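You operate a simulated robot arm through the tools that you are given. There is no shell and no other tool.

You are at the controls of a simulated two-armed robot. One attempt, no reset.

JOB
Take the yellow towel from the sorting shelf and hang it over the black rail.

The check looks at the end state, three seconds after you hand in, the way a careful person would. Anything else that was tipped, shoved, dropped, spilled or broken makes it a failure. Flat cloth is picked up by pressing the open fingertips on it (5 to 10 N) and closing them slowly along it; thin cloth reads only 2 to 8 mm in the jaws.

ROBOT AND FRAMES
Two 7-joint arms with two-finger parallel grippers on one trunk, on a base that drives. Base frame: it is fixed to the floor where the robot stands at the start and does not move with it; the origin is under the middle of the robot, x ahead of it, y to its left, z up; the surface under the hand at the start is at about z = 88. Readings come in cm, degrees, newtons and seconds.
The left shoulder is at the start at [5, 20.9, 119.6], the right one opposite. With the tool pointing down near the work surface each hand reaches from about 28 to 92 cm from the robot's upright axis, wherever it stands, measured 20 degrees to its own side. Payload 4.4 kg a hand.
Tool frame (each hand has its own): the origin (TCP) lies between the finger pads and is the grasp point; the fingertips stand 2.3 cm ahead of it; z points along the fingers, y is the line along which they close. The gripper opens to 9.4 cm. The fingers are 3.8 cm wide and 1 cm thick; the gripper's body (5.4 by 9.6 cm) begins 3.9 cm behind the TCP.
Orientation is that of the tool frame in the base frame, as a unit quaternion [x, y, z, w]. With the fingers straight down and closing along the base's y, the tool's x points along the base's -x, its y along +y and its z along -z.

CONTROLS
- The arms move only by the tool arm_command. It takes "left_deltas", "right_deltas" or both (then of equal length, played together; a hand with none holds still); each is a list of rows, each a list of 7 numbers: the finger opening in cm, from 0 to 9.4, then the shift along the base's x, y, z in units of 200 mm (1.0 is 200 mm), then the turn, a rotation vector about the base's x, y, z in units of 120 degrees (1.0 is 120 degrees). In form: [[fingers, x, y, z, ax, ay, az], ...]. A call has 1 to 20 rows; each row is the pose to reach, as a shift and turn from the pose commanded when the call began. A call with a number of a shift or a turn outside -1 to 1 is refused whole. Rows are played at 5 a second. More than 5 cm and 8.6 degrees between two rows, or a gripper value outside its range, and nothing of the call is played. Where a pose cannot be reached the arm comes as near as it can. A force on the tool above 40 N (or 10 N above the force at the start of the call, whichever is more), or a blocked arm, ends the call early, and 0.2 s more pass. The fingers move at their own pace (about 10.8 cm/s each) and stop on an object; they squeeze with about 36 N. The grip force told is the motor's: it shows also when the fingers shut on nothing. Time passes only in rows, and 0.2 s behind the last, so rows that repeat a pose let the fingers close. The reply holds the time, the measured pose of the TCP, the force on the tool along the base axes, the opening and the grip force, in the units named above and with some noise, with the torque about the TCP (base axes, N m) and any sound that the robot's microphone picked up.
- Cameras (640 x 400 px; columns grow to the right, rows downward): "scene" is now at [15.17, 1.3, 135.93]; the picture's right is [0.13, -0.99, 0.00], its down [-0.65, -0.08, -0.76] and it looks along [0.75, 0.09, -0.65] (base axes); focal length 255 px, centre (320, 200). "left" rides on the left gripper at [8.6, -1.6, -7.4] in its tool frame; the picture's right is [0.18, 0.98, 0.00], its down [-0.58, 0.11, -0.81] and it looks along [-0.79, 0.15, 0.59] (tool axes); focal length 243 px, centre (320, 200). "right" rides on the right gripper at [8.6, 1.6, -7.5] in its tool frame; the picture's right is [-0.18, 0.98, 0.00], its down [-0.58, -0.11, -0.81] and it looks along [-0.79, -0.15, 0.59] (tool axes); focal length 243 px, centre (320, 200). There is no depth. A picture from a camera that has moved, and an enlarged one, comes with that camera's place and axes in the base frame and with its lens.
- camera(camera): a new picture of that camera. The clock stands still meanwhile.
- move_column(by): slides the trunk up (or, below 0, down) by that many cm; the arms and the scene camera ride with it, the base frame stays. It gives what a move gives, with no picture.
- roll_base(legs): drives the robot by 1 to 6 legs, each [ahead, left, turn to the left] in cm, cm and degrees, along the robot's own axes; the way and the turn of a leg run together, so that a leg with both is an arc; at most 150 cm and 180 degrees a leg. The arms and the cameras ride along, it lands a little off, and it stops where it bumps. It gives what a move gives.
- turn_head(pan, tilt): turns the head with the scene camera to pan (to the left, within 80 degrees either way) and tilt (down, from -29 to 69), counted from straight ahead of the robot. It gives what a move gives.
- zoom(camera, box): a new picture of the part [left, top, right, bottom] of that camera's present view, enlarged. The clock stands still meanwhile.
- job_done(): hands the job in; it is judged then, once.

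Nothing tells you exact positions but the pictures and the camera data. Unless the task says otherwise, let go and move clear before handing in.

The tools are called after "Request:" by a JSON object that holds its "api" and its "payload". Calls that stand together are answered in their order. arm_command: Moves the arms, as the interface text tells. Its arguments: {"type":"object","properties":{"left_deltas":{"type":"array","items":{"type":"array","items":{"type":"number"}}},"right_deltas":{"type":"array","items":{"type":"array","items":{"type":"number"}}}},"required":[]} The other tools are called the same way: move_column (by) slides the trunk up or down; roll_base (legs) drives the base; turn_head (pan, tilt) turns the head that bears the scene camera; camera (camera) takes a picture; zoom (camera, box) takes an enlarged picture of a part of a camera's view; job_done () hands the job in.

At the start:

```text
time_s: 0.0
left_tool_pos: [56.05, 26.29, 102.39]
left_ee_rot: [0.0, 1.0, -0.001, -0.001]
left_wrist_force: [-0.4, 0.2, -1.0]
left_wrist_torque: [0.06, 0.01, 0.01]
left_gripper_width: 9.43
left_grip_force: 0.0
right_tool_pos: [48.91, -14.6, 109.87]
right_ee_rot: [0.0, 1.0, 0.0, 0.0]
right_wrist_force: [-0.6, 0.2, -0.2]
right_wrist_torque: [-0.03, -0.01, -0.02]
right_gripper_width: 9.4
right_grip_force: 0.0
trunk travel left (down, up): [-27.5, 28.8]
robot x, y, heading: [0.0, -0.25, 0.3]
head pan, tilt: [7.2, 40.7]
```

scene: 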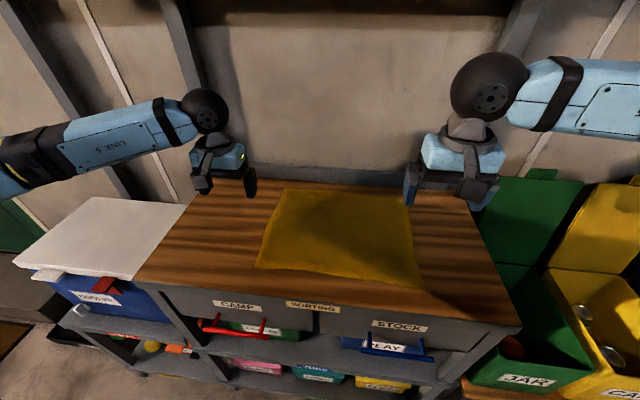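
right: 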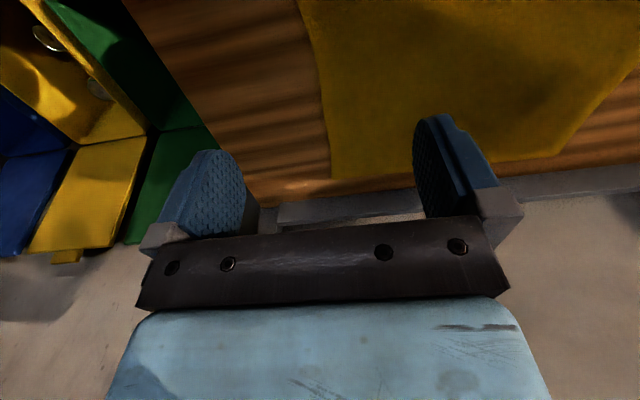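
left: 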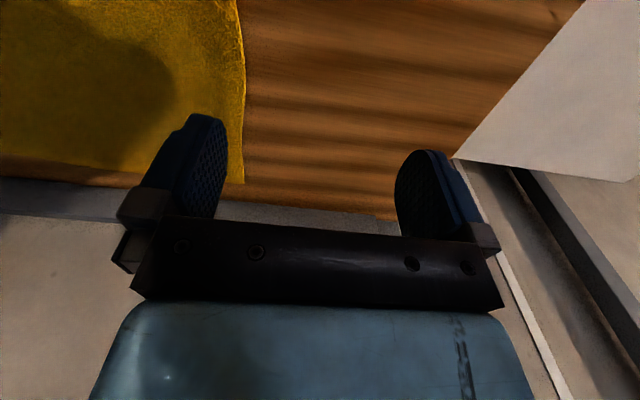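

I see the yellow towel lying flat on the wooden top ahead. The black rail is not in view, so I look around with the head first.

Request:
{"api": "turn_head", "payload": {"pan": 60, "tilt": 25}}

Request:
{"api": "camera", "payload": {"camera": "scene"}}

Request:
{"api": "turn_head", "payload": {"pan": -60, "tilt": 25}}

Request:
{"api": "camera", "payload": {"camera": "scene"}}

Request:
{"api": "turn_head", "payload": {"pan": 0, "tilt": 0}}

Request:
{"api": "camera", "payload": {"camera": "scene"}}

```text
time_s: 1.2
left_tool_pos: [56.08, 26.37, 102.28]
left_ee_rot: [0.0, 1.0, 0.0, 0.0]
left_wrist_force: [0.5, 0.2, -0.1]
left_wrist_torque: [0.01, 0.01, 0.0]
left_gripper_width: 9.41
left_grip_force: 0.0
right_tool_pos: [49.01, -14.53, 109.86]
right_ee_rot: [0.0, 1.0, 0.0, 0.001]
right_wrist_force: [-1.1, 0.5, 0.1]
right_wrist_torque: [-0.01, -0.02, -0.01]
right_gripper_width: 9.41
right_grip_force: 0.1
trunk travel left (down, up): [-27.5, 28.8]
robot x, y, heading: [0.49, 0.1, 0.1]
head pan, tilt: [60.0, 25.0]
```

```text
taken
camera scene: at [11.39, 8.21, 138.36], right [0.87, -0.5, 0.0], down [-0.21, -0.37, -0.91], along [0.45, 0.78, -0.42], focal length 255 px, centre (320, 200)
```

scene: 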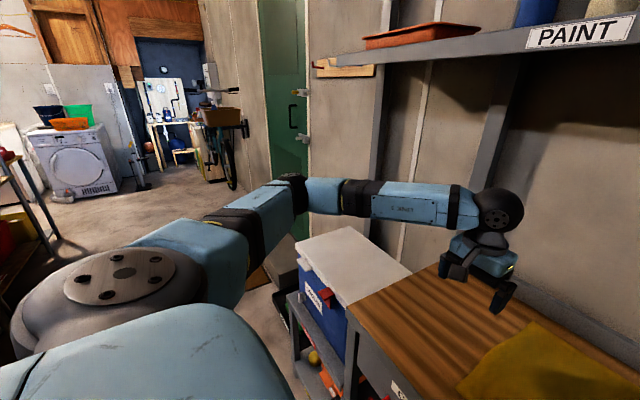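

```text
time_s: 3.2
left_tool_pos: [55.95, 26.38, 102.33]
left_ee_rot: [0.0, 1.0, 0.0, 0.001]
left_wrist_force: [0.2, 0.1, -0.7]
left_wrist_torque: [-0.04, -0.02, 0.01]
left_gripper_width: 9.39
left_grip_force: 0.1
right_tool_pos: [48.88, -14.57, 109.99]
right_ee_rot: [0.0, 1.0, 0.0, 0.0]
right_wrist_force: [0.3, 0.4, -0.8]
right_wrist_torque: [0.02, 0.03, 0.0]
right_gripper_width: 9.41
right_grip_force: 0.1
trunk travel left (down, up): [-27.5, 28.8]
robot x, y, heading: [0.05, 0.18, -0.2]
head pan, tilt: [-60.0, 25.0]
```

```text
taken
camera scene: at [11.39, -7.74, 138.36], right [-0.87, -0.5, 0.0], down [-0.21, 0.37, -0.91], along [0.45, -0.78, -0.42], focal length 255 px, centre (320, 200)
```

scene: 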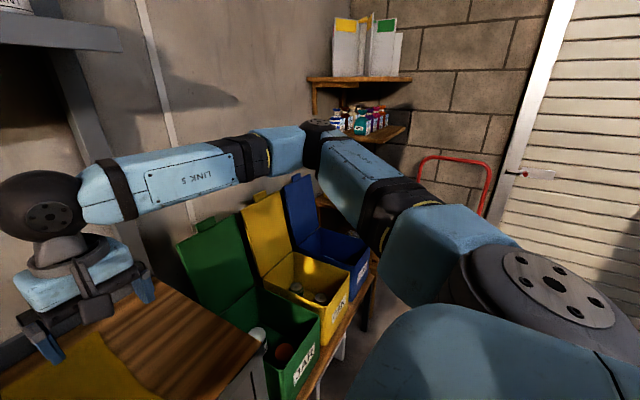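

```text
time_s: 4.5
left_tool_pos: [56.06, 26.35, 102.3]
left_ee_rot: [0.0, 1.0, 0.0, 0.0]
left_wrist_force: [-0.6, 0.4, 0.1]
left_wrist_torque: [0.01, -0.01, 0.0]
left_gripper_width: 9.37
left_grip_force: 0.1
right_tool_pos: [49.01, -14.54, 109.89]
right_ee_rot: [0.0, 1.0, 0.0, 0.0]
right_wrist_force: [0.6, -0.2, 0.1]
right_wrist_torque: [0.0, 0.0, -0.01]
right_gripper_width: 9.4
right_grip_force: 0.0
trunk travel left (down, up): [-27.5, 28.8]
robot x, y, heading: [-0.28, 0.04, -0.1]
head pan, tilt: [0.0, 0.0]
```

```text
taken
camera scene: at [15.78, 0.23, 142.39], right [0.0, -1.0, 0.0], down [0.0, 0.0, -1.0], along [1.0, 0.0, 0.0], focal length 255 px, centre (320, 200)
```

scene: 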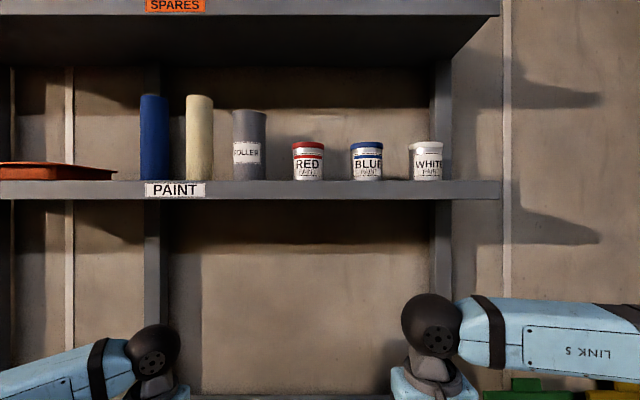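

No rail yet. I pan further to both sides before driving anywhere.

Request:
{"api": "turn_head", "payload": {"pan": 80, "tilt": 10}}

Request:
{"api": "camera", "payload": {"camera": "scene"}}

Request:
{"api": "zoom", "payload": {"camera": "scene", "box": [200, 80, 500, 280]}}

Request:
{"api": "turn_head", "payload": {"pan": -80, "tilt": 10}}

Request:
{"api": "camera", "payload": {"camera": "scene"}}

Request:
{"api": "turn_head", "payload": {"pan": 0, "tilt": 55}}

Request:
{"api": "camera", "payload": {"camera": "scene"}}

```text
time_s: 6.0
left_tool_pos: [56.07, 26.33, 102.28]
left_ee_rot: [0.0, 1.0, -0.001, 0.0]
left_wrist_force: [-0.7, 0.0, 0.0]
left_wrist_torque: [0.0, 0.0, -0.01]
left_gripper_width: 9.41
left_grip_force: 0.2
right_tool_pos: [49.12, -14.63, 109.87]
right_ee_rot: [0.0, 1.0, 0.0, 0.0]
right_wrist_force: [0.7, 1.2, 0.0]
right_wrist_torque: [-0.01, 0.03, -0.01]
right_gripper_width: 9.42
right_grip_force: 0.0
trunk travel left (down, up): [-27.5, 28.8]
robot x, y, heading: [-0.03, 0.11, -0.2]
head pan, tilt: [80.0, 10.0]
```

```text
taken
camera scene: at [8.4, 9.39, 140.8], right [0.98, -0.17, 0.0], down [-0.03, -0.17, -0.98], along [0.17, 0.97, -0.17], focal length 255 px, centre (320, 200)
```

scene: 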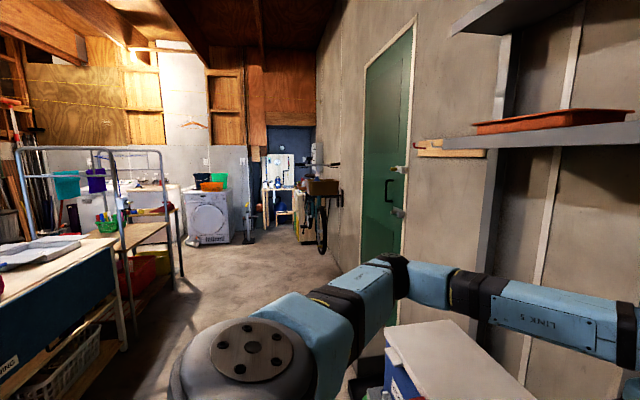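

```text
2.00 times, centred on (350, 180) of scene
camera zoom: at [8.4, 9.39, 140.8], right [0.98, -0.17, 0.0], down [-0.03, -0.17, -0.98], along [0.17, 0.97, -0.17], focal length 511 px, centre (260, 240)
```

zoom: 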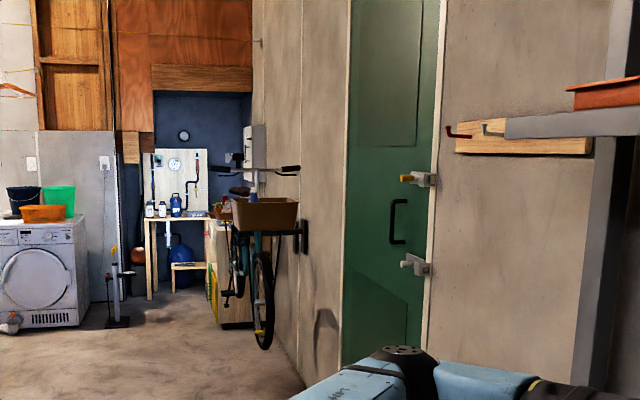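

```text
time_s: 8.5
left_tool_pos: [56.1, 26.35, 102.28]
left_ee_rot: [-0.001, 1.0, 0.0, -0.001]
left_wrist_force: [0.3, 0.1, 0.6]
left_wrist_torque: [0.02, 0.01, -0.01]
left_gripper_width: 9.4
left_grip_force: 0.0
right_tool_pos: [49.0, -14.61, 109.84]
right_ee_rot: [0.0, 1.0, -0.001, 0.0]
right_wrist_force: [0.2, 0.7, 0.6]
right_wrist_torque: [-0.01, 0.0, 0.03]
right_gripper_width: 9.4
right_grip_force: 0.1
trunk travel left (down, up): [-27.5, 28.8]
robot x, y, heading: [-0.06, -0.18, 0.0]
head pan, tilt: [-80.0, 10.0]
```

```text
taken
camera scene: at [8.4, -8.92, 140.8], right [-0.98, -0.17, 0.0], down [-0.03, 0.17, -0.98], along [0.17, -0.97, -0.17], focal length 255 px, centre (320, 200)
```

scene: 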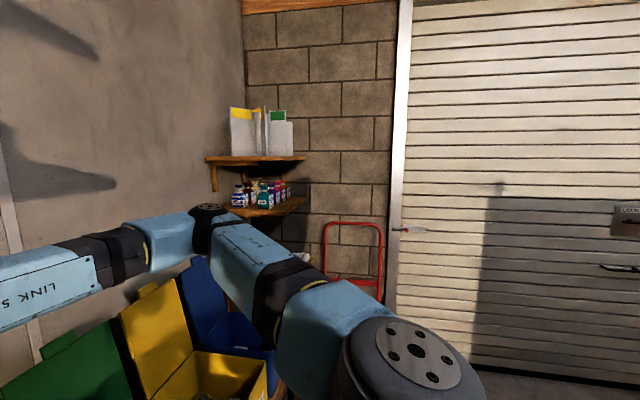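

```text
time_s: 10.0
left_tool_pos: [56.18, 26.33, 102.36]
left_ee_rot: [0.0, 1.0, 0.001, 0.0]
left_wrist_force: [0.3, -1.0, -0.4]
left_wrist_torque: [0.02, 0.0, -0.03]
left_gripper_width: 9.42
left_grip_force: 0.1
right_tool_pos: [48.99, -14.59, 109.99]
right_ee_rot: [0.0, 1.0, 0.0, 0.0]
right_wrist_force: [0.0, 0.5, -0.3]
right_wrist_torque: [0.02, -0.01, 0.02]
right_gripper_width: 9.37
right_grip_force: 0.0
trunk travel left (down, up): [-27.5, 28.8]
robot x, y, heading: [-0.06, 0.07, 0.2]
head pan, tilt: [0.0, 55.0]
```

```text
taken
camera scene: at [13.99, 0.23, 133.96], right [0.0, -1.0, 0.0], down [-0.82, 0.0, -0.57], along [0.57, 0.0, -0.82], focal length 255 px, centre (320, 200)
```

scene: 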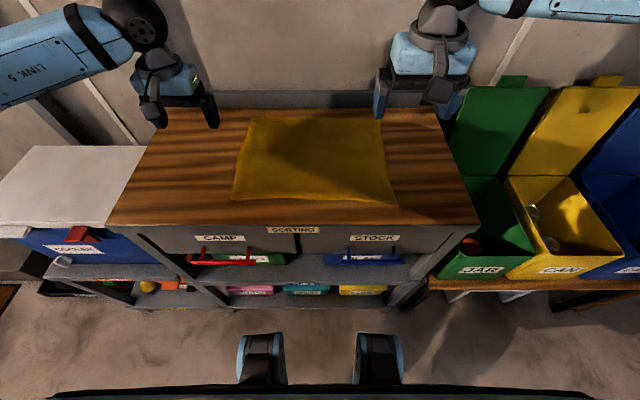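

The towel lies at about x 45–74, y −16–20. The rail must be behind me or further to the side. I pull the hands in, then turn the base to look there.

Request:
{"api": "arm_command", "payload": {"left_deltas": [[9.4, -0.225, 0, 0, 0, 0, 0], [9.4, -0.45, 0, 0, 0, 0, 0], [9.4, -0.675, 0, 0.05, 0, 0, 0], [9.4, -0.9, 0, 0.1, 0, 0, 0]], "right_deltas": [[9.4, -0.15, 0, 0, 0, 0, 0], [9.4, -0.3, 0, 0, 0, 0, 0], [9.4, -0.45, 0, 0, 0, 0, 0], [9.4, -0.6, 0, 0, 0, 0, 0]]}}

Request:
{"api": "turn_head", "payload": {"pan": 80, "tilt": 20}}

Request:
{"api": "camera", "payload": {"camera": "scene"}}

```text
time_s: 11.0
left_tool_pos: [37.71, 26.42, 104.19]
left_ee_rot: [-0.001, 1.0, 0.0, 0.0]
left_wrist_force: [0.6, 0.5, 1.1]
left_wrist_torque: [-0.02, 0.0, -0.01]
left_gripper_width: 9.41
left_grip_force: 0.0
right_tool_pos: [36.76, -14.61, 110.06]
right_ee_rot: [0.001, 1.0, 0.0, 0.001]
right_wrist_force: [0.1, 0.1, -0.7]
right_wrist_torque: [0.0, 0.04, -0.01]
right_gripper_width: 9.43
right_grip_force: 0.1
trunk travel left (down, up): [-27.5, 28.8]
robot x, y, heading: [-0.22, -0.22, -0.3]
head pan, tilt: [0.0, 55.0]
```

```text
time_s: 12.6
left_tool_pos: [38.08, 26.31, 104.15]
left_ee_rot: [0.0, 1.0, 0.0, -0.001]
left_wrist_force: [-0.4, 0.2, 0.8]
left_wrist_torque: [0.0, 0.02, 0.01]
left_gripper_width: 9.42
left_grip_force: 0.1
right_tool_pos: [36.96, -14.73, 110.0]
right_ee_rot: [0.0, 1.0, 0.0, 0.001]
right_wrist_force: [0.2, 0.0, 0.0]
right_wrist_torque: [-0.01, 0.04, 0.0]
right_gripper_width: 9.38
right_grip_force: 0.0
trunk travel left (down, up): [-27.5, 28.8]
robot x, y, heading: [-0.04, 0.01, -0.1]
head pan, tilt: [80.0, 20.0]
```

```text
taken
camera scene: at [8.41, 9.41, 139.17], right [0.98, -0.17, 0.0], down [-0.06, -0.34, -0.94], along [0.16, 0.93, -0.34], focal length 255 px, centre (320, 200)
```

scene: 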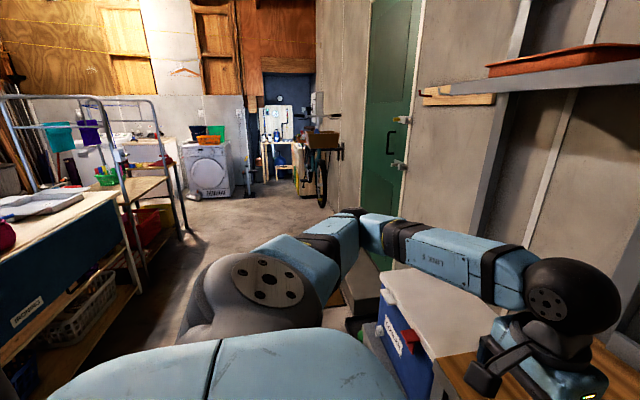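

The floor to the left is free and there's an ironing bench behind-left. I turn the base left to see behind.

Request:
{"api": "roll_base", "payload": {"legs": [[0, 0, 50]]}}

Request:
{"api": "camera", "payload": {"camera": "scene"}}

```text
time_s: 15.2
left_tool_pos: [3.72, 46.01, 104.13]
left_ee_rot: [-0.426, 0.905, -0.001, -0.001]
left_wrist_force: [-0.4, 0.6, -0.7]
left_wrist_torque: [0.01, 0.02, 0.02]
left_gripper_width: 9.41
left_grip_force: 0.1
right_tool_pos: [34.72, 19.12, 109.9]
right_ee_rot: [-0.427, 0.904, 0.001, 0.0]
right_wrist_force: [0.6, 0.4, -0.8]
right_wrist_torque: [-0.02, 0.0, -0.02]
right_gripper_width: 9.38
right_grip_force: 0.1
trunk travel left (down, up): [-27.5, 28.8]
robot x, y, heading: [0.26, 0.25, 50.7]
head pan, tilt: [80.0, 20.0]
```

```text
taken
camera scene: at [-1.73, 12.53, 139.17], right [0.76, 0.65, 0.0], down [0.22, -0.26, -0.94], along [-0.61, 0.71, -0.34], focal length 255 px, centre (320, 200)
```

scene: 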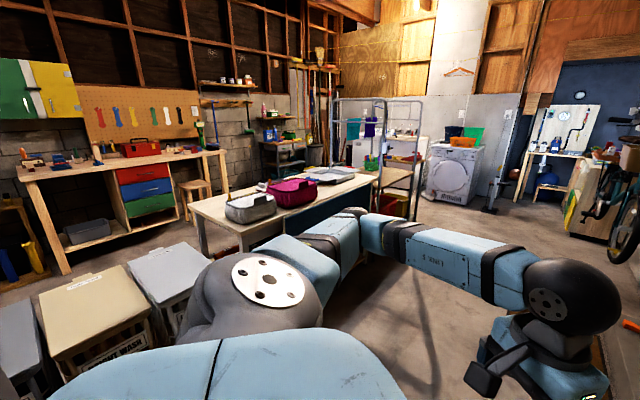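

Behind me there are hampers, an ironing bench and a tool bench. I zoom in to search for a black rail.

Request:
{"api": "zoom", "payload": {"camera": "scene", "box": [320, 60, 640, 260]}}

Request:
{"api": "zoom", "payload": {"camera": "scene", "box": [0, 30, 320, 230]}}

Request:
{"api": "turn_head", "payload": {"pan": 35, "tilt": 20}}

Request:
{"api": "camera", "payload": {"camera": "scene"}}

```text
2.00 times, centred on (480, 160) of scene
camera zoom: at [-1.73, 12.53, 139.17], right [0.76, 0.65, 0.0], down [0.22, -0.26, -0.94], along [-0.61, 0.71, -0.34], focal length 511 px, centre (0, 280)
```

zoom: 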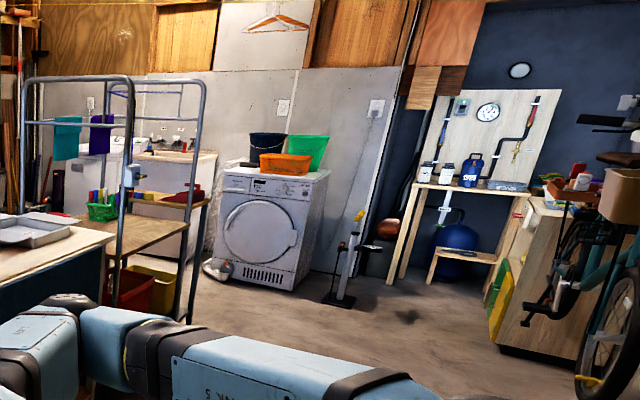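

```text
2.00 times, centred on (160, 130) of scene
camera zoom: at [-1.73, 12.53, 139.17], right [0.76, 0.65, 0.0], down [0.22, -0.26, -0.94], along [-0.61, 0.71, -0.34], focal length 511 px, centre (640, 340)
```

zoom: 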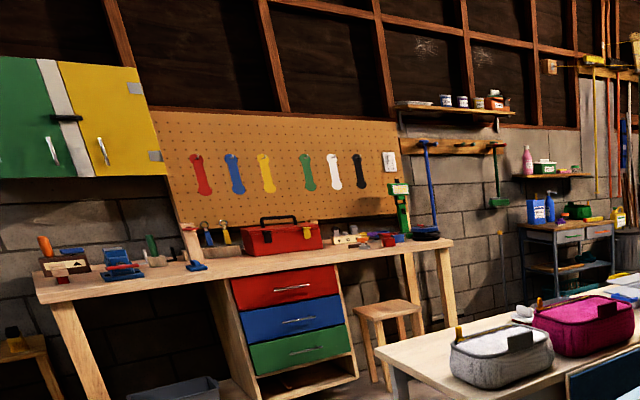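

```text
time_s: 16.4
left_tool_pos: [3.72, 46.11, 104.14]
left_ee_rot: [-0.427, 0.904, -0.001, -0.001]
left_wrist_force: [-0.5, -0.1, 1.0]
left_wrist_torque: [0.03, 0.0, 0.02]
left_gripper_width: 9.41
left_grip_force: 0.1
right_tool_pos: [34.83, 19.21, 109.94]
right_ee_rot: [-0.427, 0.904, 0.0, 0.0]
right_wrist_force: [-0.2, 0.3, 0.4]
right_wrist_torque: [-0.02, 0.02, -0.02]
right_gripper_width: 9.41
right_grip_force: 0.1
trunk travel left (down, up): [-27.5, 28.8]
robot x, y, heading: [-0.12, 0.36, 50.2]
head pan, tilt: [35.0, 20.0]
```

```text
taken
camera scene: at [5.05, 14.72, 139.17], right [1.0, -0.08, 0.0], down [-0.03, -0.34, -0.94], along [0.07, 0.94, -0.34], focal length 255 px, centre (320, 200)
```

scene: 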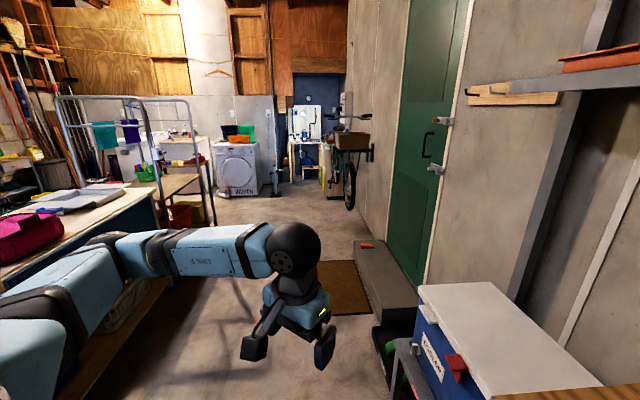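

Still no black rail. I look at the bench front and hampers with more tilt, then swing to the right side.

Request:
{"api": "turn_head", "payload": {"pan": 65, "tilt": 40}}

Request:
{"api": "camera", "payload": {"camera": "scene"}}

Request:
{"api": "roll_base", "payload": {"legs": [[0, 0, -100]]}}

Request:
{"api": "turn_head", "payload": {"pan": -80, "tilt": 20}}

Request:
{"api": "camera", "payload": {"camera": "scene"}}

Request:
{"api": "turn_head", "payload": {"pan": -35, "tilt": 30}}

Request:
{"api": "camera", "payload": {"camera": "scene"}}

```text
time_s: 17.3
left_tool_pos: [3.87, 45.95, 104.21]
left_ee_rot: [-0.427, 0.904, 0.0, 0.0]
left_wrist_force: [-0.7, -0.7, -0.3]
left_wrist_torque: [0.02, 0.0, 0.0]
left_gripper_width: 9.4
left_grip_force: 0.0
right_tool_pos: [34.79, 19.19, 109.84]
right_ee_rot: [-0.427, 0.904, 0.0, 0.0]
right_wrist_force: [1.2, -0.4, 0.1]
right_wrist_torque: [0.04, -0.02, 0.0]
right_gripper_width: 9.42
right_grip_force: 0.1
trunk travel left (down, up): [-27.5, 28.8]
robot x, y, heading: [-0.06, 0.33, 50.6]
head pan, tilt: [65.0, 40.0]
```

```text
taken
camera scene: at [0.67, 13.12, 136.03], right [0.9, 0.43, 0.0], down [0.28, -0.58, -0.77], along [-0.33, 0.69, -0.64], focal length 255 px, centre (320, 200)
```

scene: 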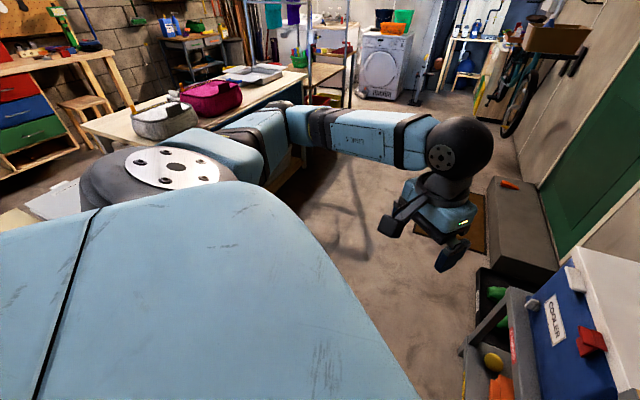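

```text
time_s: 21.9
left_tool_pos: [44.85, -11.26, 104.16]
left_ee_rot: [0.414, 0.91, 0.0, 0.0]
left_wrist_force: [-0.1, -0.4, 0.4]
left_wrist_torque: [-0.01, -0.04, 0.0]
left_gripper_width: 9.42
left_grip_force: 0.0
right_tool_pos: [13.24, -37.51, 109.99]
right_ee_rot: [0.415, 0.91, 0.0, 0.0]
right_wrist_force: [-0.1, -0.1, -0.4]
right_wrist_torque: [-0.01, -0.01, 0.01]
right_gripper_width: 9.39
right_grip_force: 0.1
trunk travel left (down, up): [-27.5, 28.8]
robot x, y, heading: [-0.04, -0.0, -49.0]
head pan, tilt: [65.0, 40.0]
```

```text
time_s: 24.2
left_tool_pos: [44.9, -11.31, 104.18]
left_ee_rot: [0.415, 0.91, 0.0, 0.0]
left_wrist_force: [1.2, -0.1, -0.5]
left_wrist_torque: [-0.01, -0.02, -0.03]
left_gripper_width: 9.37
left_grip_force: 0.0
right_tool_pos: [13.24, -37.48, 109.97]
right_ee_rot: [0.415, 0.91, 0.0, 0.0]
right_wrist_force: [0.0, -0.6, -0.3]
right_wrist_torque: [-0.02, 0.01, 0.0]
right_gripper_width: 9.39
right_grip_force: 0.0
trunk travel left (down, up): [-27.5, 28.8]
robot x, y, heading: [0.12, 0.27, -48.9]
head pan, tilt: [-80.0, 20.0]
```

```text
taken
camera scene: at [-1.38, -12.09, 139.17], right [-0.78, 0.63, 0.0], down [0.21, 0.27, -0.94], along [-0.59, -0.73, -0.34], focal length 255 px, centre (320, 200)
```

scene: 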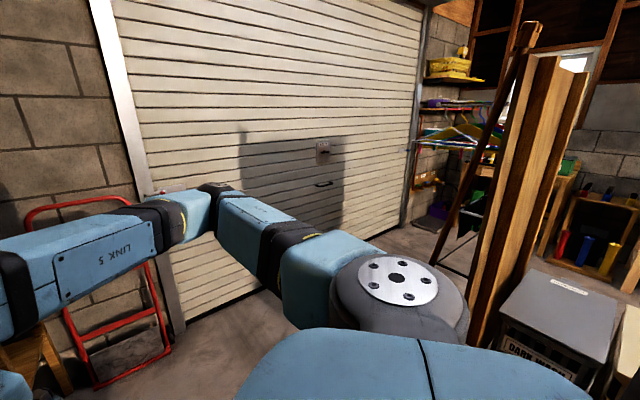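

```text
time_s: 25.3
left_tool_pos: [44.8, -11.17, 104.21]
left_ee_rot: [0.414, 0.91, 0.0, -0.001]
left_wrist_force: [0.4, 0.6, -0.6]
left_wrist_torque: [0.05, -0.01, -0.02]
left_gripper_width: 9.41
left_grip_force: 0.1
right_tool_pos: [13.21, -37.45, 109.89]
right_ee_rot: [0.415, 0.91, 0.0, 0.0]
right_wrist_force: [0.8, 0.2, -0.3]
right_wrist_torque: [0.02, 0.01, -0.02]
right_gripper_width: 9.41
right_grip_force: 0.1
trunk travel left (down, up): [-27.5, 28.8]
robot x, y, heading: [0.14, -0.1, -48.9]
head pan, tilt: [-35.0, 30.0]
```

```text
taken
camera scene: at [5.41, -13.84, 137.56], right [-0.99, -0.1, 0.0], down [-0.05, 0.5, -0.87], along [0.09, -0.86, -0.5], focal length 255 px, centre (320, 200)
```

scene: 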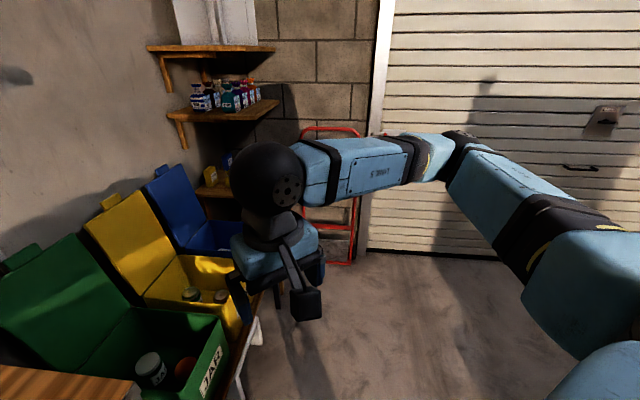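

In the far corner there are hangers on some rail. I zoom in there and look straight behind.

Request:
{"api": "turn_head", "payload": {"pan": -80, "tilt": 20}}

Request:
{"api": "zoom", "payload": {"camera": "scene", "box": [400, 20, 640, 170]}}

Request:
{"api": "zoom", "payload": {"camera": "scene", "box": [400, 150, 640, 300]}}

Request:
{"api": "roll_base", "payload": {"legs": [[0, 0, -40]]}}

Request:
{"api": "camera", "payload": {"camera": "scene"}}

```text
time_s: 26.4
left_tool_pos: [44.76, -11.45, 104.08]
left_ee_rot: [0.414, 0.91, 0.0, 0.0]
left_wrist_force: [0.2, -0.2, -0.5]
left_wrist_torque: [0.03, 0.0, -0.03]
left_gripper_width: 9.41
left_grip_force: 0.0
right_tool_pos: [13.14, -37.42, 109.88]
right_ee_rot: [0.415, 0.91, -0.001, 0.0]
right_wrist_force: [-0.4, -0.5, -0.7]
right_wrist_torque: [0.04, -0.01, -0.04]
right_gripper_width: 9.41
right_grip_force: 0.1
trunk travel left (down, up): [-27.5, 28.8]
robot x, y, heading: [0.03, -0.17, -49.2]
head pan, tilt: [-80.0, 20.0]
```

```text
2.67 times, centred on (520, 95) of scene
camera zoom: at [-1.38, -12.09, 139.17], right [-0.78, 0.63, 0.0], down [0.21, 0.27, -0.94], along [-0.59, -0.73, -0.34], focal length 681 px, centre (-213, 480)
```

zoom: 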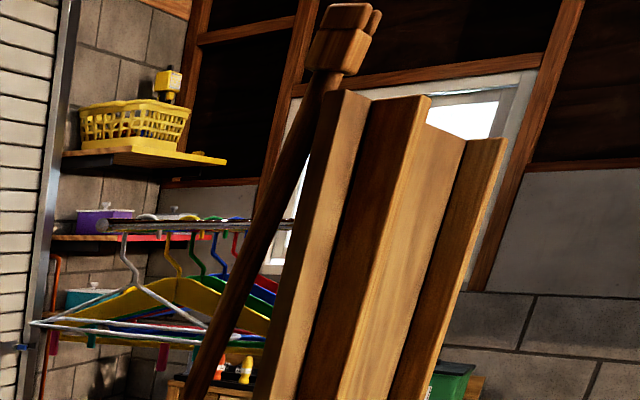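

```text
2.67 times, centred on (520, 225) of scene
camera zoom: at [-1.38, -12.09, 139.17], right [-0.78, 0.63, 0.0], down [0.21, 0.27, -0.94], along [-0.59, -0.73, -0.34], focal length 681 px, centre (-213, 133)
```

zoom: 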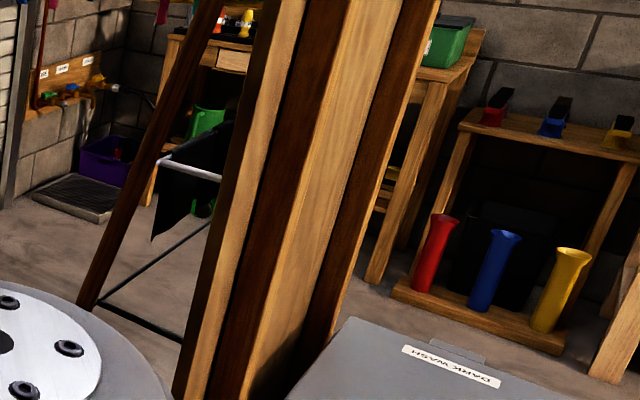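

```text
time_s: 28.7
left_tool_pos: [27.14, -37.48, 104.24]
left_ee_rot: [0.7, 0.714, 0.001, 0.001]
left_wrist_force: [-0.6, -0.3, -0.8]
left_wrist_torque: [0.02, -0.02, 0.0]
left_gripper_width: 9.41
left_grip_force: 0.1
right_tool_pos: [-13.96, -37.25, 109.91]
right_ee_rot: [0.701, 0.713, 0.0, 0.0]
right_wrist_force: [0.8, -0.8, 0.3]
right_wrist_torque: [0.02, 0.01, 0.03]
right_gripper_width: 9.41
right_grip_force: 0.1
trunk travel left (down, up): [-27.5, 28.8]
robot x, y, heading: [-0.3, 0.11, -89.1]
head pan, tilt: [-80.0, 20.0]
```

```text
taken
camera scene: at [-8.99, -8.28, 139.17], right [-0.19, 0.98, 0.0], down [0.34, 0.07, -0.94], along [-0.92, -0.18, -0.34], focal length 255 px, centre (320, 200)
```

scene: 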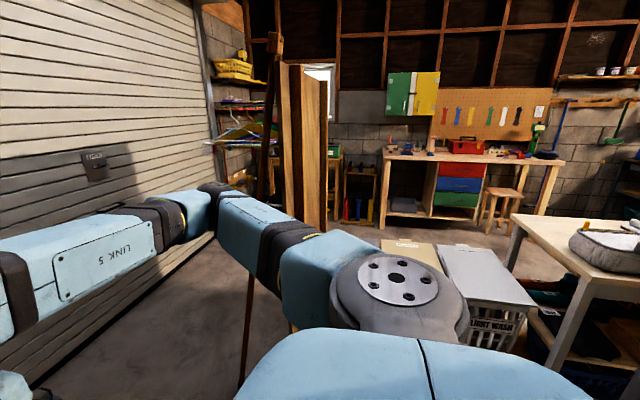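

I continue the survey of the back-right quarter from this heading.

Request:
{"api": "zoom", "payload": {"camera": "scene", "box": [200, 60, 440, 210]}}

Request:
{"api": "zoom", "payload": {"camera": "scene", "box": [400, 60, 640, 210]}}

Request:
{"api": "turn_head", "payload": {"pan": -40, "tilt": 35}}

Request:
{"api": "camera", "payload": {"camera": "scene"}}

Request:
{"api": "turn_head", "payload": {"pan": -80, "tilt": 50}}

Request:
{"api": "camera", "payload": {"camera": "scene"}}

```text
2.67 times, centred on (320, 135) of scene
camera zoom: at [-8.99, -8.28, 139.17], right [-0.19, 0.98, 0.0], down [0.34, 0.07, -0.94], along [-0.92, -0.18, -0.34], focal length 681 px, centre (320, 373)
```

zoom: 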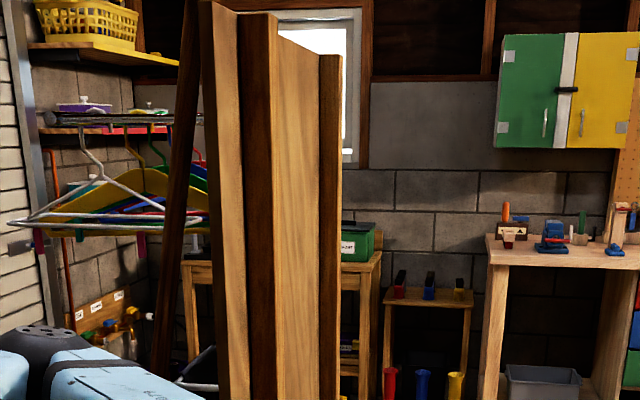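

```text
2.67 times, centred on (520, 135) of scene
camera zoom: at [-8.99, -8.28, 139.17], right [-0.19, 0.98, 0.0], down [0.34, 0.07, -0.94], along [-0.92, -0.18, -0.34], focal length 681 px, centre (-213, 373)
```

zoom: 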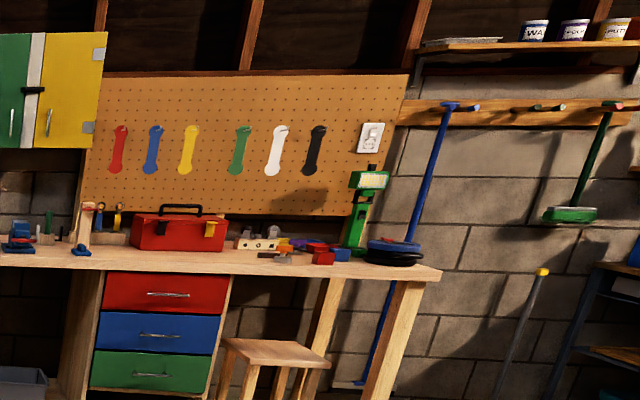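

```text
time_s: 29.8
left_tool_pos: [27.04, -37.48, 104.21]
left_ee_rot: [0.7, 0.714, 0.001, 0.0]
left_wrist_force: [0.7, -0.2, -0.8]
left_wrist_torque: [-0.02, 0.02, 0.02]
left_gripper_width: 9.38
left_grip_force: 0.0
right_tool_pos: [-13.92, -37.2, 109.96]
right_ee_rot: [0.701, 0.713, 0.0, 0.0]
right_wrist_force: [-0.4, 1.0, -0.1]
right_wrist_torque: [0.01, 0.02, -0.01]
right_gripper_width: 9.39
right_grip_force: 0.1
trunk travel left (down, up): [-27.5, 28.8]
robot x, y, heading: [0.11, -0.12, -89.0]
head pan, tilt: [-40.0, 35.0]
```

```text
taken
camera scene: at [-5.38, -13.34, 136.79], right [-0.78, 0.63, 0.0], down [0.36, 0.45, -0.82], along [-0.52, -0.64, -0.57], focal length 255 px, centre (320, 200)
```

scene: 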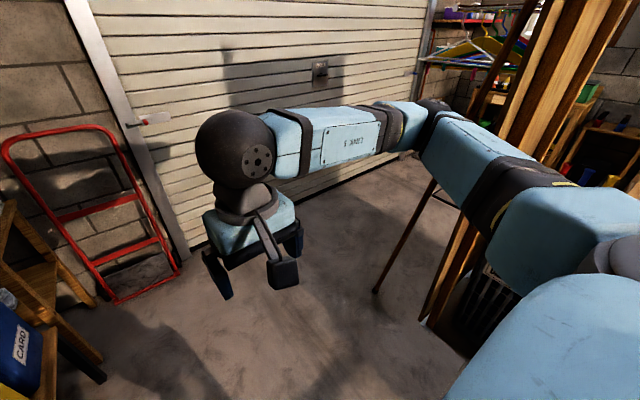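

```text
time_s: 30.8
left_tool_pos: [27.1, -37.38, 104.11]
left_ee_rot: [0.7, 0.714, 0.0, -0.001]
left_wrist_force: [-0.7, 0.2, 0.3]
left_wrist_torque: [-0.02, -0.03, 0.03]
left_gripper_width: 9.38
left_grip_force: 0.1
right_tool_pos: [-14.03, -37.24, 109.93]
right_ee_rot: [0.701, 0.713, 0.0, 0.0]
right_wrist_force: [-0.2, 0.6, -0.7]
right_wrist_torque: [-0.03, 0.02, -0.01]
right_gripper_width: 9.39
right_grip_force: 0.2
trunk travel left (down, up): [-27.5, 28.8]
robot x, y, heading: [-0.09, 0.16, -88.9]
head pan, tilt: [-80.0, 50.0]
```

```text
taken
camera scene: at [-7.39, -7.98, 134.61], right [-0.19, 0.98, 0.0], down [0.75, 0.15, -0.64], along [-0.63, -0.12, -0.77], focal length 255 px, centre (320, 200)
```

scene: 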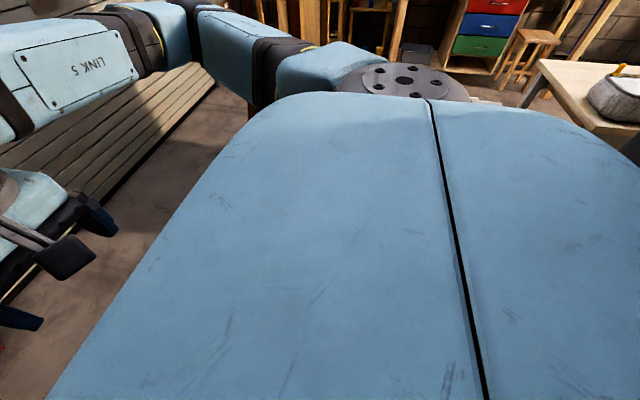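

There's a wooden frame structure close behind-right that I need to see better. I turn a bit further.

Request:
{"api": "roll_base", "payload": {"legs": [[0, 0, -60]]}}

Request:
{"api": "turn_head", "payload": {"pan": -10, "tilt": 20}}

Request:
{"api": "camera", "payload": {"camera": "scene"}}

Request:
{"api": "turn_head", "payload": {"pan": -70, "tilt": 25}}

Request:
{"api": "camera", "payload": {"camera": "scene"}}

```text
time_s: 33.9
left_tool_pos: [-18.85, -42.12, 104.06]
left_ee_rot: [0.963, 0.269, -0.001, 0.0]
left_wrist_force: [0.7, 0.0, 0.6]
left_wrist_torque: [-0.02, -0.01, 0.02]
left_gripper_width: 9.4
left_grip_force: 0.0
right_tool_pos: [-39.15, -6.61, 109.99]
right_ee_rot: [0.963, 0.269, 0.0, 0.0]
right_wrist_force: [0.4, 0.3, -1.1]
right_wrist_torque: [0.0, 0.03, -0.02]
right_gripper_width: 9.41
right_grip_force: 0.0
trunk travel left (down, up): [-27.5, 28.8]
robot x, y, heading: [-0.52, -0.29, -148.8]
head pan, tilt: [-80.0, 50.0]
```

```text
time_s: 35.3
left_tool_pos: [-18.75, -42.06, 104.28]
left_ee_rot: [0.963, 0.27, 0.001, 0.0]
left_wrist_force: [-0.1, -0.3, 0.4]
left_wrist_torque: [0.02, 0.01, -0.05]
left_gripper_width: 9.41
left_grip_force: 0.1
right_tool_pos: [-39.24, -6.45, 109.97]
right_ee_rot: [0.963, 0.269, 0.0, -0.001]
right_wrist_force: [-0.4, 0.8, -0.3]
right_wrist_torque: [-0.01, 0.0, 0.0]
right_gripper_width: 9.41
right_grip_force: 0.0
trunk travel left (down, up): [-27.5, 28.8]
robot x, y, heading: [-0.03, 0.17, -148.8]
head pan, tilt: [-10.0, 20.0]
```

```text
taken
camera scene: at [-14.41, -6.61, 139.17], right [-0.36, 0.93, 0.0], down [0.32, 0.12, -0.94], along [-0.88, -0.34, -0.34], focal length 255 px, centre (320, 200)
```

scene: 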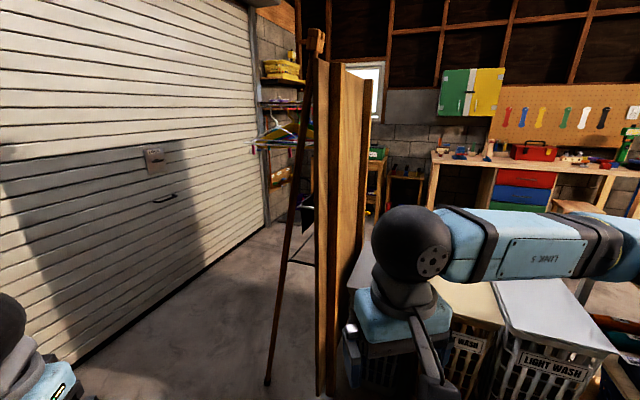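

```text
time_s: 36.6
left_tool_pos: [-18.86, -42.17, 104.24]
left_ee_rot: [0.963, 0.268, 0.0, 0.0]
left_wrist_force: [0.6, -1.3, 0.5]
left_wrist_torque: [-0.01, 0.02, -0.04]
left_gripper_width: 9.4
left_grip_force: 0.1
right_tool_pos: [-39.25, -6.58, 110.07]
right_ee_rot: [0.963, 0.27, -0.001, 0.0]
right_wrist_force: [0.3, 0.5, -0.2]
right_wrist_torque: [0.04, 0.01, 0.0]
right_gripper_width: 9.43
right_grip_force: 0.0
trunk travel left (down, up): [-27.5, 28.8]
robot x, y, heading: [0.07, -0.34, -148.6]
head pan, tilt: [-70.0, 25.0]
```

```text
taken
camera scene: at [-12.91, 2.52, 138.36], right [0.63, 0.78, 0.0], down [0.33, -0.26, -0.91], along [-0.71, 0.57, -0.42], focal length 255 px, centre (320, 200)
```

scene: 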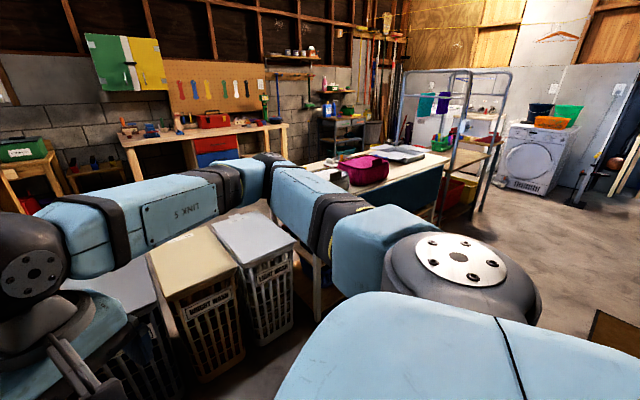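

I zoom in on the frame, the hangers and the grey rack.

Request:
{"api": "zoom", "payload": {"camera": "scene", "box": [360, 50, 600, 200]}}

Request:
{"api": "turn_head", "payload": {"pan": -10, "tilt": 20}}

Request:
{"api": "zoom", "payload": {"camera": "scene", "box": [220, 10, 400, 130]}}

Request:
{"api": "zoom", "payload": {"camera": "scene", "box": [220, 130, 400, 250]}}

Request:
{"api": "turn_head", "payload": {"pan": -10, "tilt": -25}}

Request:
{"api": "camera", "payload": {"camera": "scene"}}

```text
2.67 times, centred on (480, 125) of scene
camera zoom: at [-12.91, 2.52, 138.36], right [0.63, 0.78, 0.0], down [0.33, -0.26, -0.91], along [-0.71, 0.57, -0.42], focal length 681 px, centre (-107, 400)
```

zoom: 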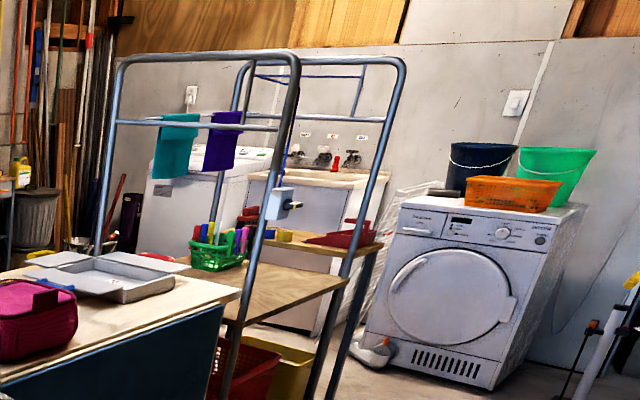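

```text
time_s: 37.9
left_tool_pos: [-18.69, -42.24, 104.21]
left_ee_rot: [0.963, 0.27, 0.0, 0.0]
left_wrist_force: [-0.1, -0.7, -0.3]
left_wrist_torque: [-0.02, 0.03, 0.01]
left_gripper_width: 9.41
left_grip_force: 0.0
right_tool_pos: [-39.22, -6.54, 109.78]
right_ee_rot: [0.963, 0.269, 0.001, 0.001]
right_wrist_force: [0.0, -0.4, -0.5]
right_wrist_torque: [-0.01, 0.02, -0.02]
right_gripper_width: 9.44
right_grip_force: 0.1
trunk travel left (down, up): [-27.5, 28.8]
robot x, y, heading: [0.02, 0.06, -148.6]
head pan, tilt: [-10.0, 20.0]
```

```text
3.33 times, centred on (310, 70) of scene
camera zoom: at [-14.41, -6.61, 139.17], right [-0.36, 0.93, 0.0], down [0.32, 0.12, -0.94], along [-0.88, -0.34, -0.34], focal length 851 px, centre (353, 633)
```

zoom: 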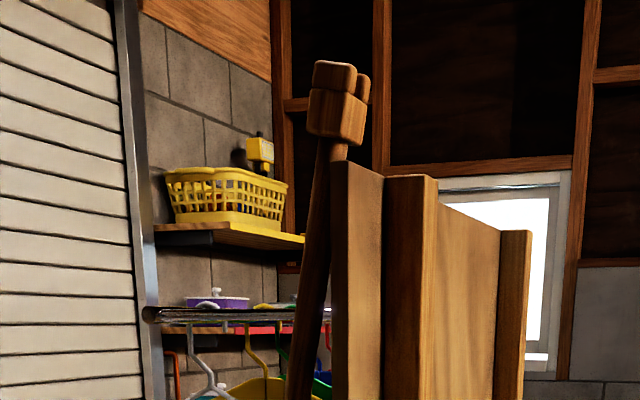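

```text
3.33 times, centred on (310, 190) of scene
camera zoom: at [-14.41, -6.61, 139.17], right [-0.36, 0.93, 0.0], down [0.32, 0.12, -0.94], along [-0.88, -0.34, -0.34], focal length 851 px, centre (353, 233)
```

zoom: 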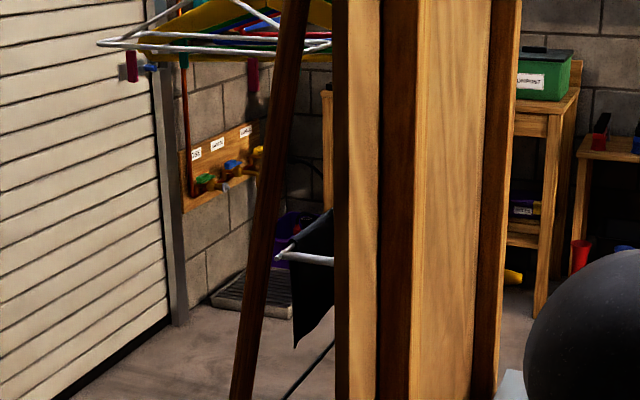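

```text
time_s: 39.0
left_tool_pos: [-18.81, -42.26, 104.16]
left_ee_rot: [0.963, 0.269, 0.0, 0.001]
left_wrist_force: [0.7, 0.0, -0.8]
left_wrist_torque: [-0.03, 0.0, 0.02]
left_gripper_width: 9.37
left_grip_force: 0.1
right_tool_pos: [-39.29, -6.63, 110.01]
right_ee_rot: [0.963, 0.27, 0.0, 0.0]
right_wrist_force: [-0.5, 0.8, -0.4]
right_wrist_torque: [0.01, 0.02, 0.02]
right_gripper_width: 9.4
right_grip_force: 0.1
trunk travel left (down, up): [-27.5, 28.8]
robot x, y, heading: [-0.17, -0.3, -148.9]
head pan, tilt: [-10.0, -25.0]
```

```text
taken
camera scene: at [-12.35, -5.82, 145.96], right [-0.36, 0.93, 0.0], down [-0.39, -0.15, -0.91], along [-0.85, -0.33, 0.42], focal length 255 px, centre (320, 200)
```

scene: 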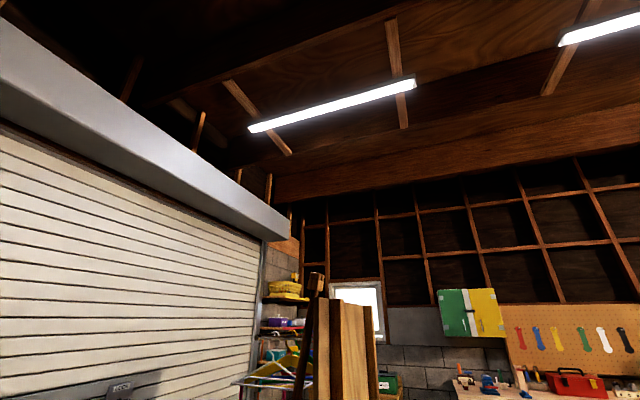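

Two towels already hang on the grey rack by the sink; that may be where a black rail is. I zoom as far as I can on it and on the hanger corner.

Request:
{"api": "turn_head", "payload": {"pan": -80, "tilt": 12}}

Request:
{"api": "zoom", "payload": {"camera": "scene", "box": [340, 80, 500, 180]}}

Request:
{"api": "turn_head", "payload": {"pan": -10, "tilt": 15}}

Request:
{"api": "roll_base", "payload": {"legs": [[40, 50, 0]]}}

Request:
{"api": "camera", "payload": {"camera": "scene"}}

```text
time_s: 40.4
left_tool_pos: [-18.84, -42.3, 104.2]
left_ee_rot: [0.963, 0.269, 0.0, 0.0]
left_wrist_force: [-0.1, 0.8, -0.2]
left_wrist_torque: [-0.04, 0.02, 0.02]
left_gripper_width: 9.4
left_grip_force: 0.1
right_tool_pos: [-39.17, -6.73, 109.9]
right_ee_rot: [0.963, 0.269, 0.0, 0.0]
right_wrist_force: [-0.3, -0.8, 0.6]
right_wrist_torque: [-0.01, -0.01, 0.01]
right_gripper_width: 9.4
right_grip_force: 0.1
trunk travel left (down, up): [-27.5, 28.8]
robot x, y, heading: [-0.28, -0.2, -148.8]
head pan, tilt: [-80.0, 12.0]
```

```text
4.00 times, centred on (420, 130) of scene
camera zoom: at [-11.87, 3.76, 140.48], right [0.75, 0.66, 0.0], down [0.14, -0.16, -0.98], along [-0.64, 0.74, -0.21], focal length 1021 px, centre (-80, 480)
```

zoom: 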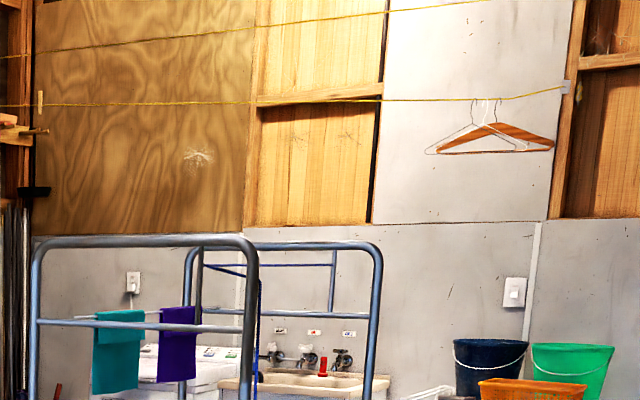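

```text
time_s: 41.8
left_tool_pos: [-18.8, -42.26, 104.17]
left_ee_rot: [0.963, 0.269, 0.0, 0.001]
left_wrist_force: [-0.6, -0.2, 0.7]
left_wrist_torque: [0.03, 0.01, -0.01]
left_gripper_width: 9.39
left_grip_force: 0.0
right_tool_pos: [-39.12, -6.58, 109.9]
right_ee_rot: [0.963, 0.269, 0.0, 0.0]
right_wrist_force: [-0.3, 0.4, 0.3]
right_wrist_torque: [0.02, -0.01, 0.0]
right_gripper_width: 9.41
right_grip_force: 0.2
trunk travel left (down, up): [-27.5, 28.8]
robot x, y, heading: [-0.09, 0.24, -148.9]
head pan, tilt: [-10.0, 15.0]
```

```text
time_s: 46.7
left_tool_pos: [-27.33, -105.73, 104.21]
left_ee_rot: [0.963, 0.27, 0.0, 0.0]
left_wrist_force: [0.0, -0.7, 0.3]
left_wrist_torque: [-0.03, 0.01, 0.01]
left_gripper_width: 9.41
left_grip_force: 0.1
right_tool_pos: [-47.83, -70.06, 110.06]
right_ee_rot: [0.963, 0.269, 0.0, 0.0]
right_wrist_force: [-0.1, 0.4, 0.3]
right_wrist_torque: [0.0, -0.01, 0.0]
right_gripper_width: 9.4
right_grip_force: 0.0
trunk travel left (down, up): [-27.5, 28.8]
robot x, y, heading: [-8.49, -63.34, -148.8]
head pan, tilt: [-10.0, 15.0]
```

```text
taken
camera scene: at [-23.01, -70.04, 139.98], right [-0.36, 0.93, 0.0], down [0.24, 0.09, -0.97], along [-0.9, -0.35, -0.26], focal length 255 px, centre (320, 200)
```

scene: 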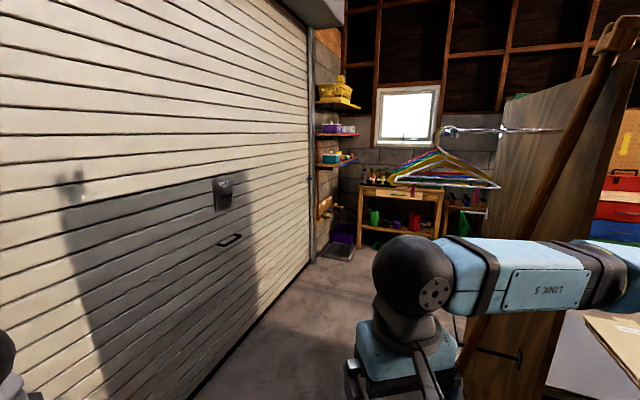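

That rail with hangers looks chrome. I zoom on its lower part, where something black shows.

Request:
{"api": "zoom", "payload": {"camera": "scene", "box": [400, 100, 640, 250]}}

Request:
{"api": "turn_head", "payload": {"pan": -35, "tilt": 30}}

Request:
{"api": "camera", "payload": {"camera": "scene"}}

Request:
{"api": "turn_head", "payload": {"pan": -60, "tilt": 20}}

Request:
{"api": "camera", "payload": {"camera": "scene"}}

```text
2.67 times, centred on (520, 175) of scene
camera zoom: at [-23.01, -70.04, 139.98], right [-0.36, 0.93, 0.0], down [0.24, 0.09, -0.97], along [-0.9, -0.35, -0.26], focal length 681 px, centre (-213, 267)
```

zoom: 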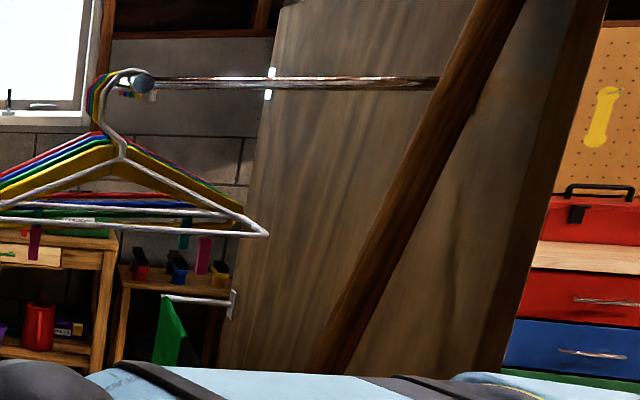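

```text
time_s: 47.6
left_tool_pos: [-27.23, -105.68, 104.08]
left_ee_rot: [0.963, 0.269, 0.001, 0.001]
left_wrist_force: [-0.1, 0.9, 0.3]
left_wrist_torque: [-0.01, -0.03, 0.02]
left_gripper_width: 9.43
left_grip_force: 0.0
right_tool_pos: [-47.68, -70.06, 109.95]
right_ee_rot: [0.963, 0.269, -0.001, 0.0]
right_wrist_force: [-0.3, -0.5, -0.4]
right_wrist_torque: [0.02, 0.02, 0.02]
right_gripper_width: 9.42
right_grip_force: 0.2
trunk travel left (down, up): [-27.5, 28.8]
robot x, y, heading: [-8.49, -63.15, -148.8]
head pan, tilt: [-35.0, 30.0]
```

```text
taken
camera scene: at [-23.32, -66.05, 137.57], right [0.06, 1.0, 0.0], down [0.5, -0.03, -0.87], along [-0.86, 0.06, -0.5], focal length 255 px, centre (320, 200)
```

scene: 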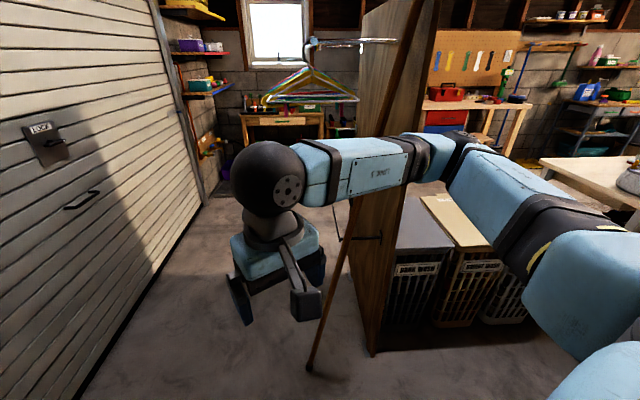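

```text
time_s: 48.5
left_tool_pos: [-27.34, -105.76, 104.27]
left_ee_rot: [0.963, 0.27, 0.0, 0.0]
left_wrist_force: [-0.4, -0.9, -0.7]
left_wrist_torque: [0.0, 0.0, 0.0]
left_gripper_width: 9.39
left_grip_force: 0.0
right_tool_pos: [-47.87, -70.17, 109.94]
right_ee_rot: [0.963, 0.269, 0.0, 0.0]
right_wrist_force: [-0.4, 0.2, -0.4]
right_wrist_torque: [0.0, -0.03, -0.02]
right_gripper_width: 9.41
right_grip_force: 0.0
trunk travel left (down, up): [-27.5, 28.8]
robot x, y, heading: [-8.6, -63.49, -148.9]
head pan, tilt: [-60.0, 20.0]
```

```text
taken
camera scene: at [-22.47, -62.17, 139.17], right [0.48, 0.88, 0.0], down [0.3, -0.16, -0.94], along [-0.82, 0.45, -0.34], focal length 255 px, centre (320, 200)
```

scene: 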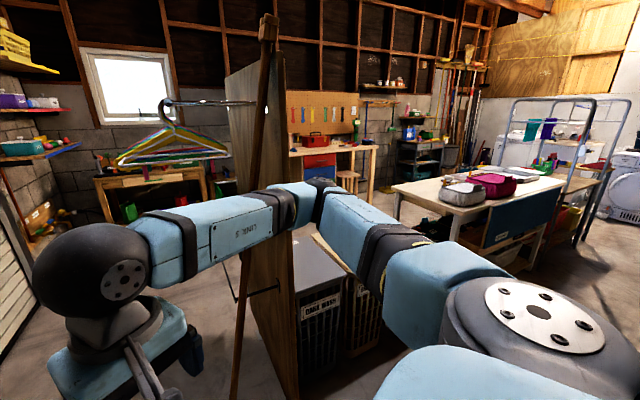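

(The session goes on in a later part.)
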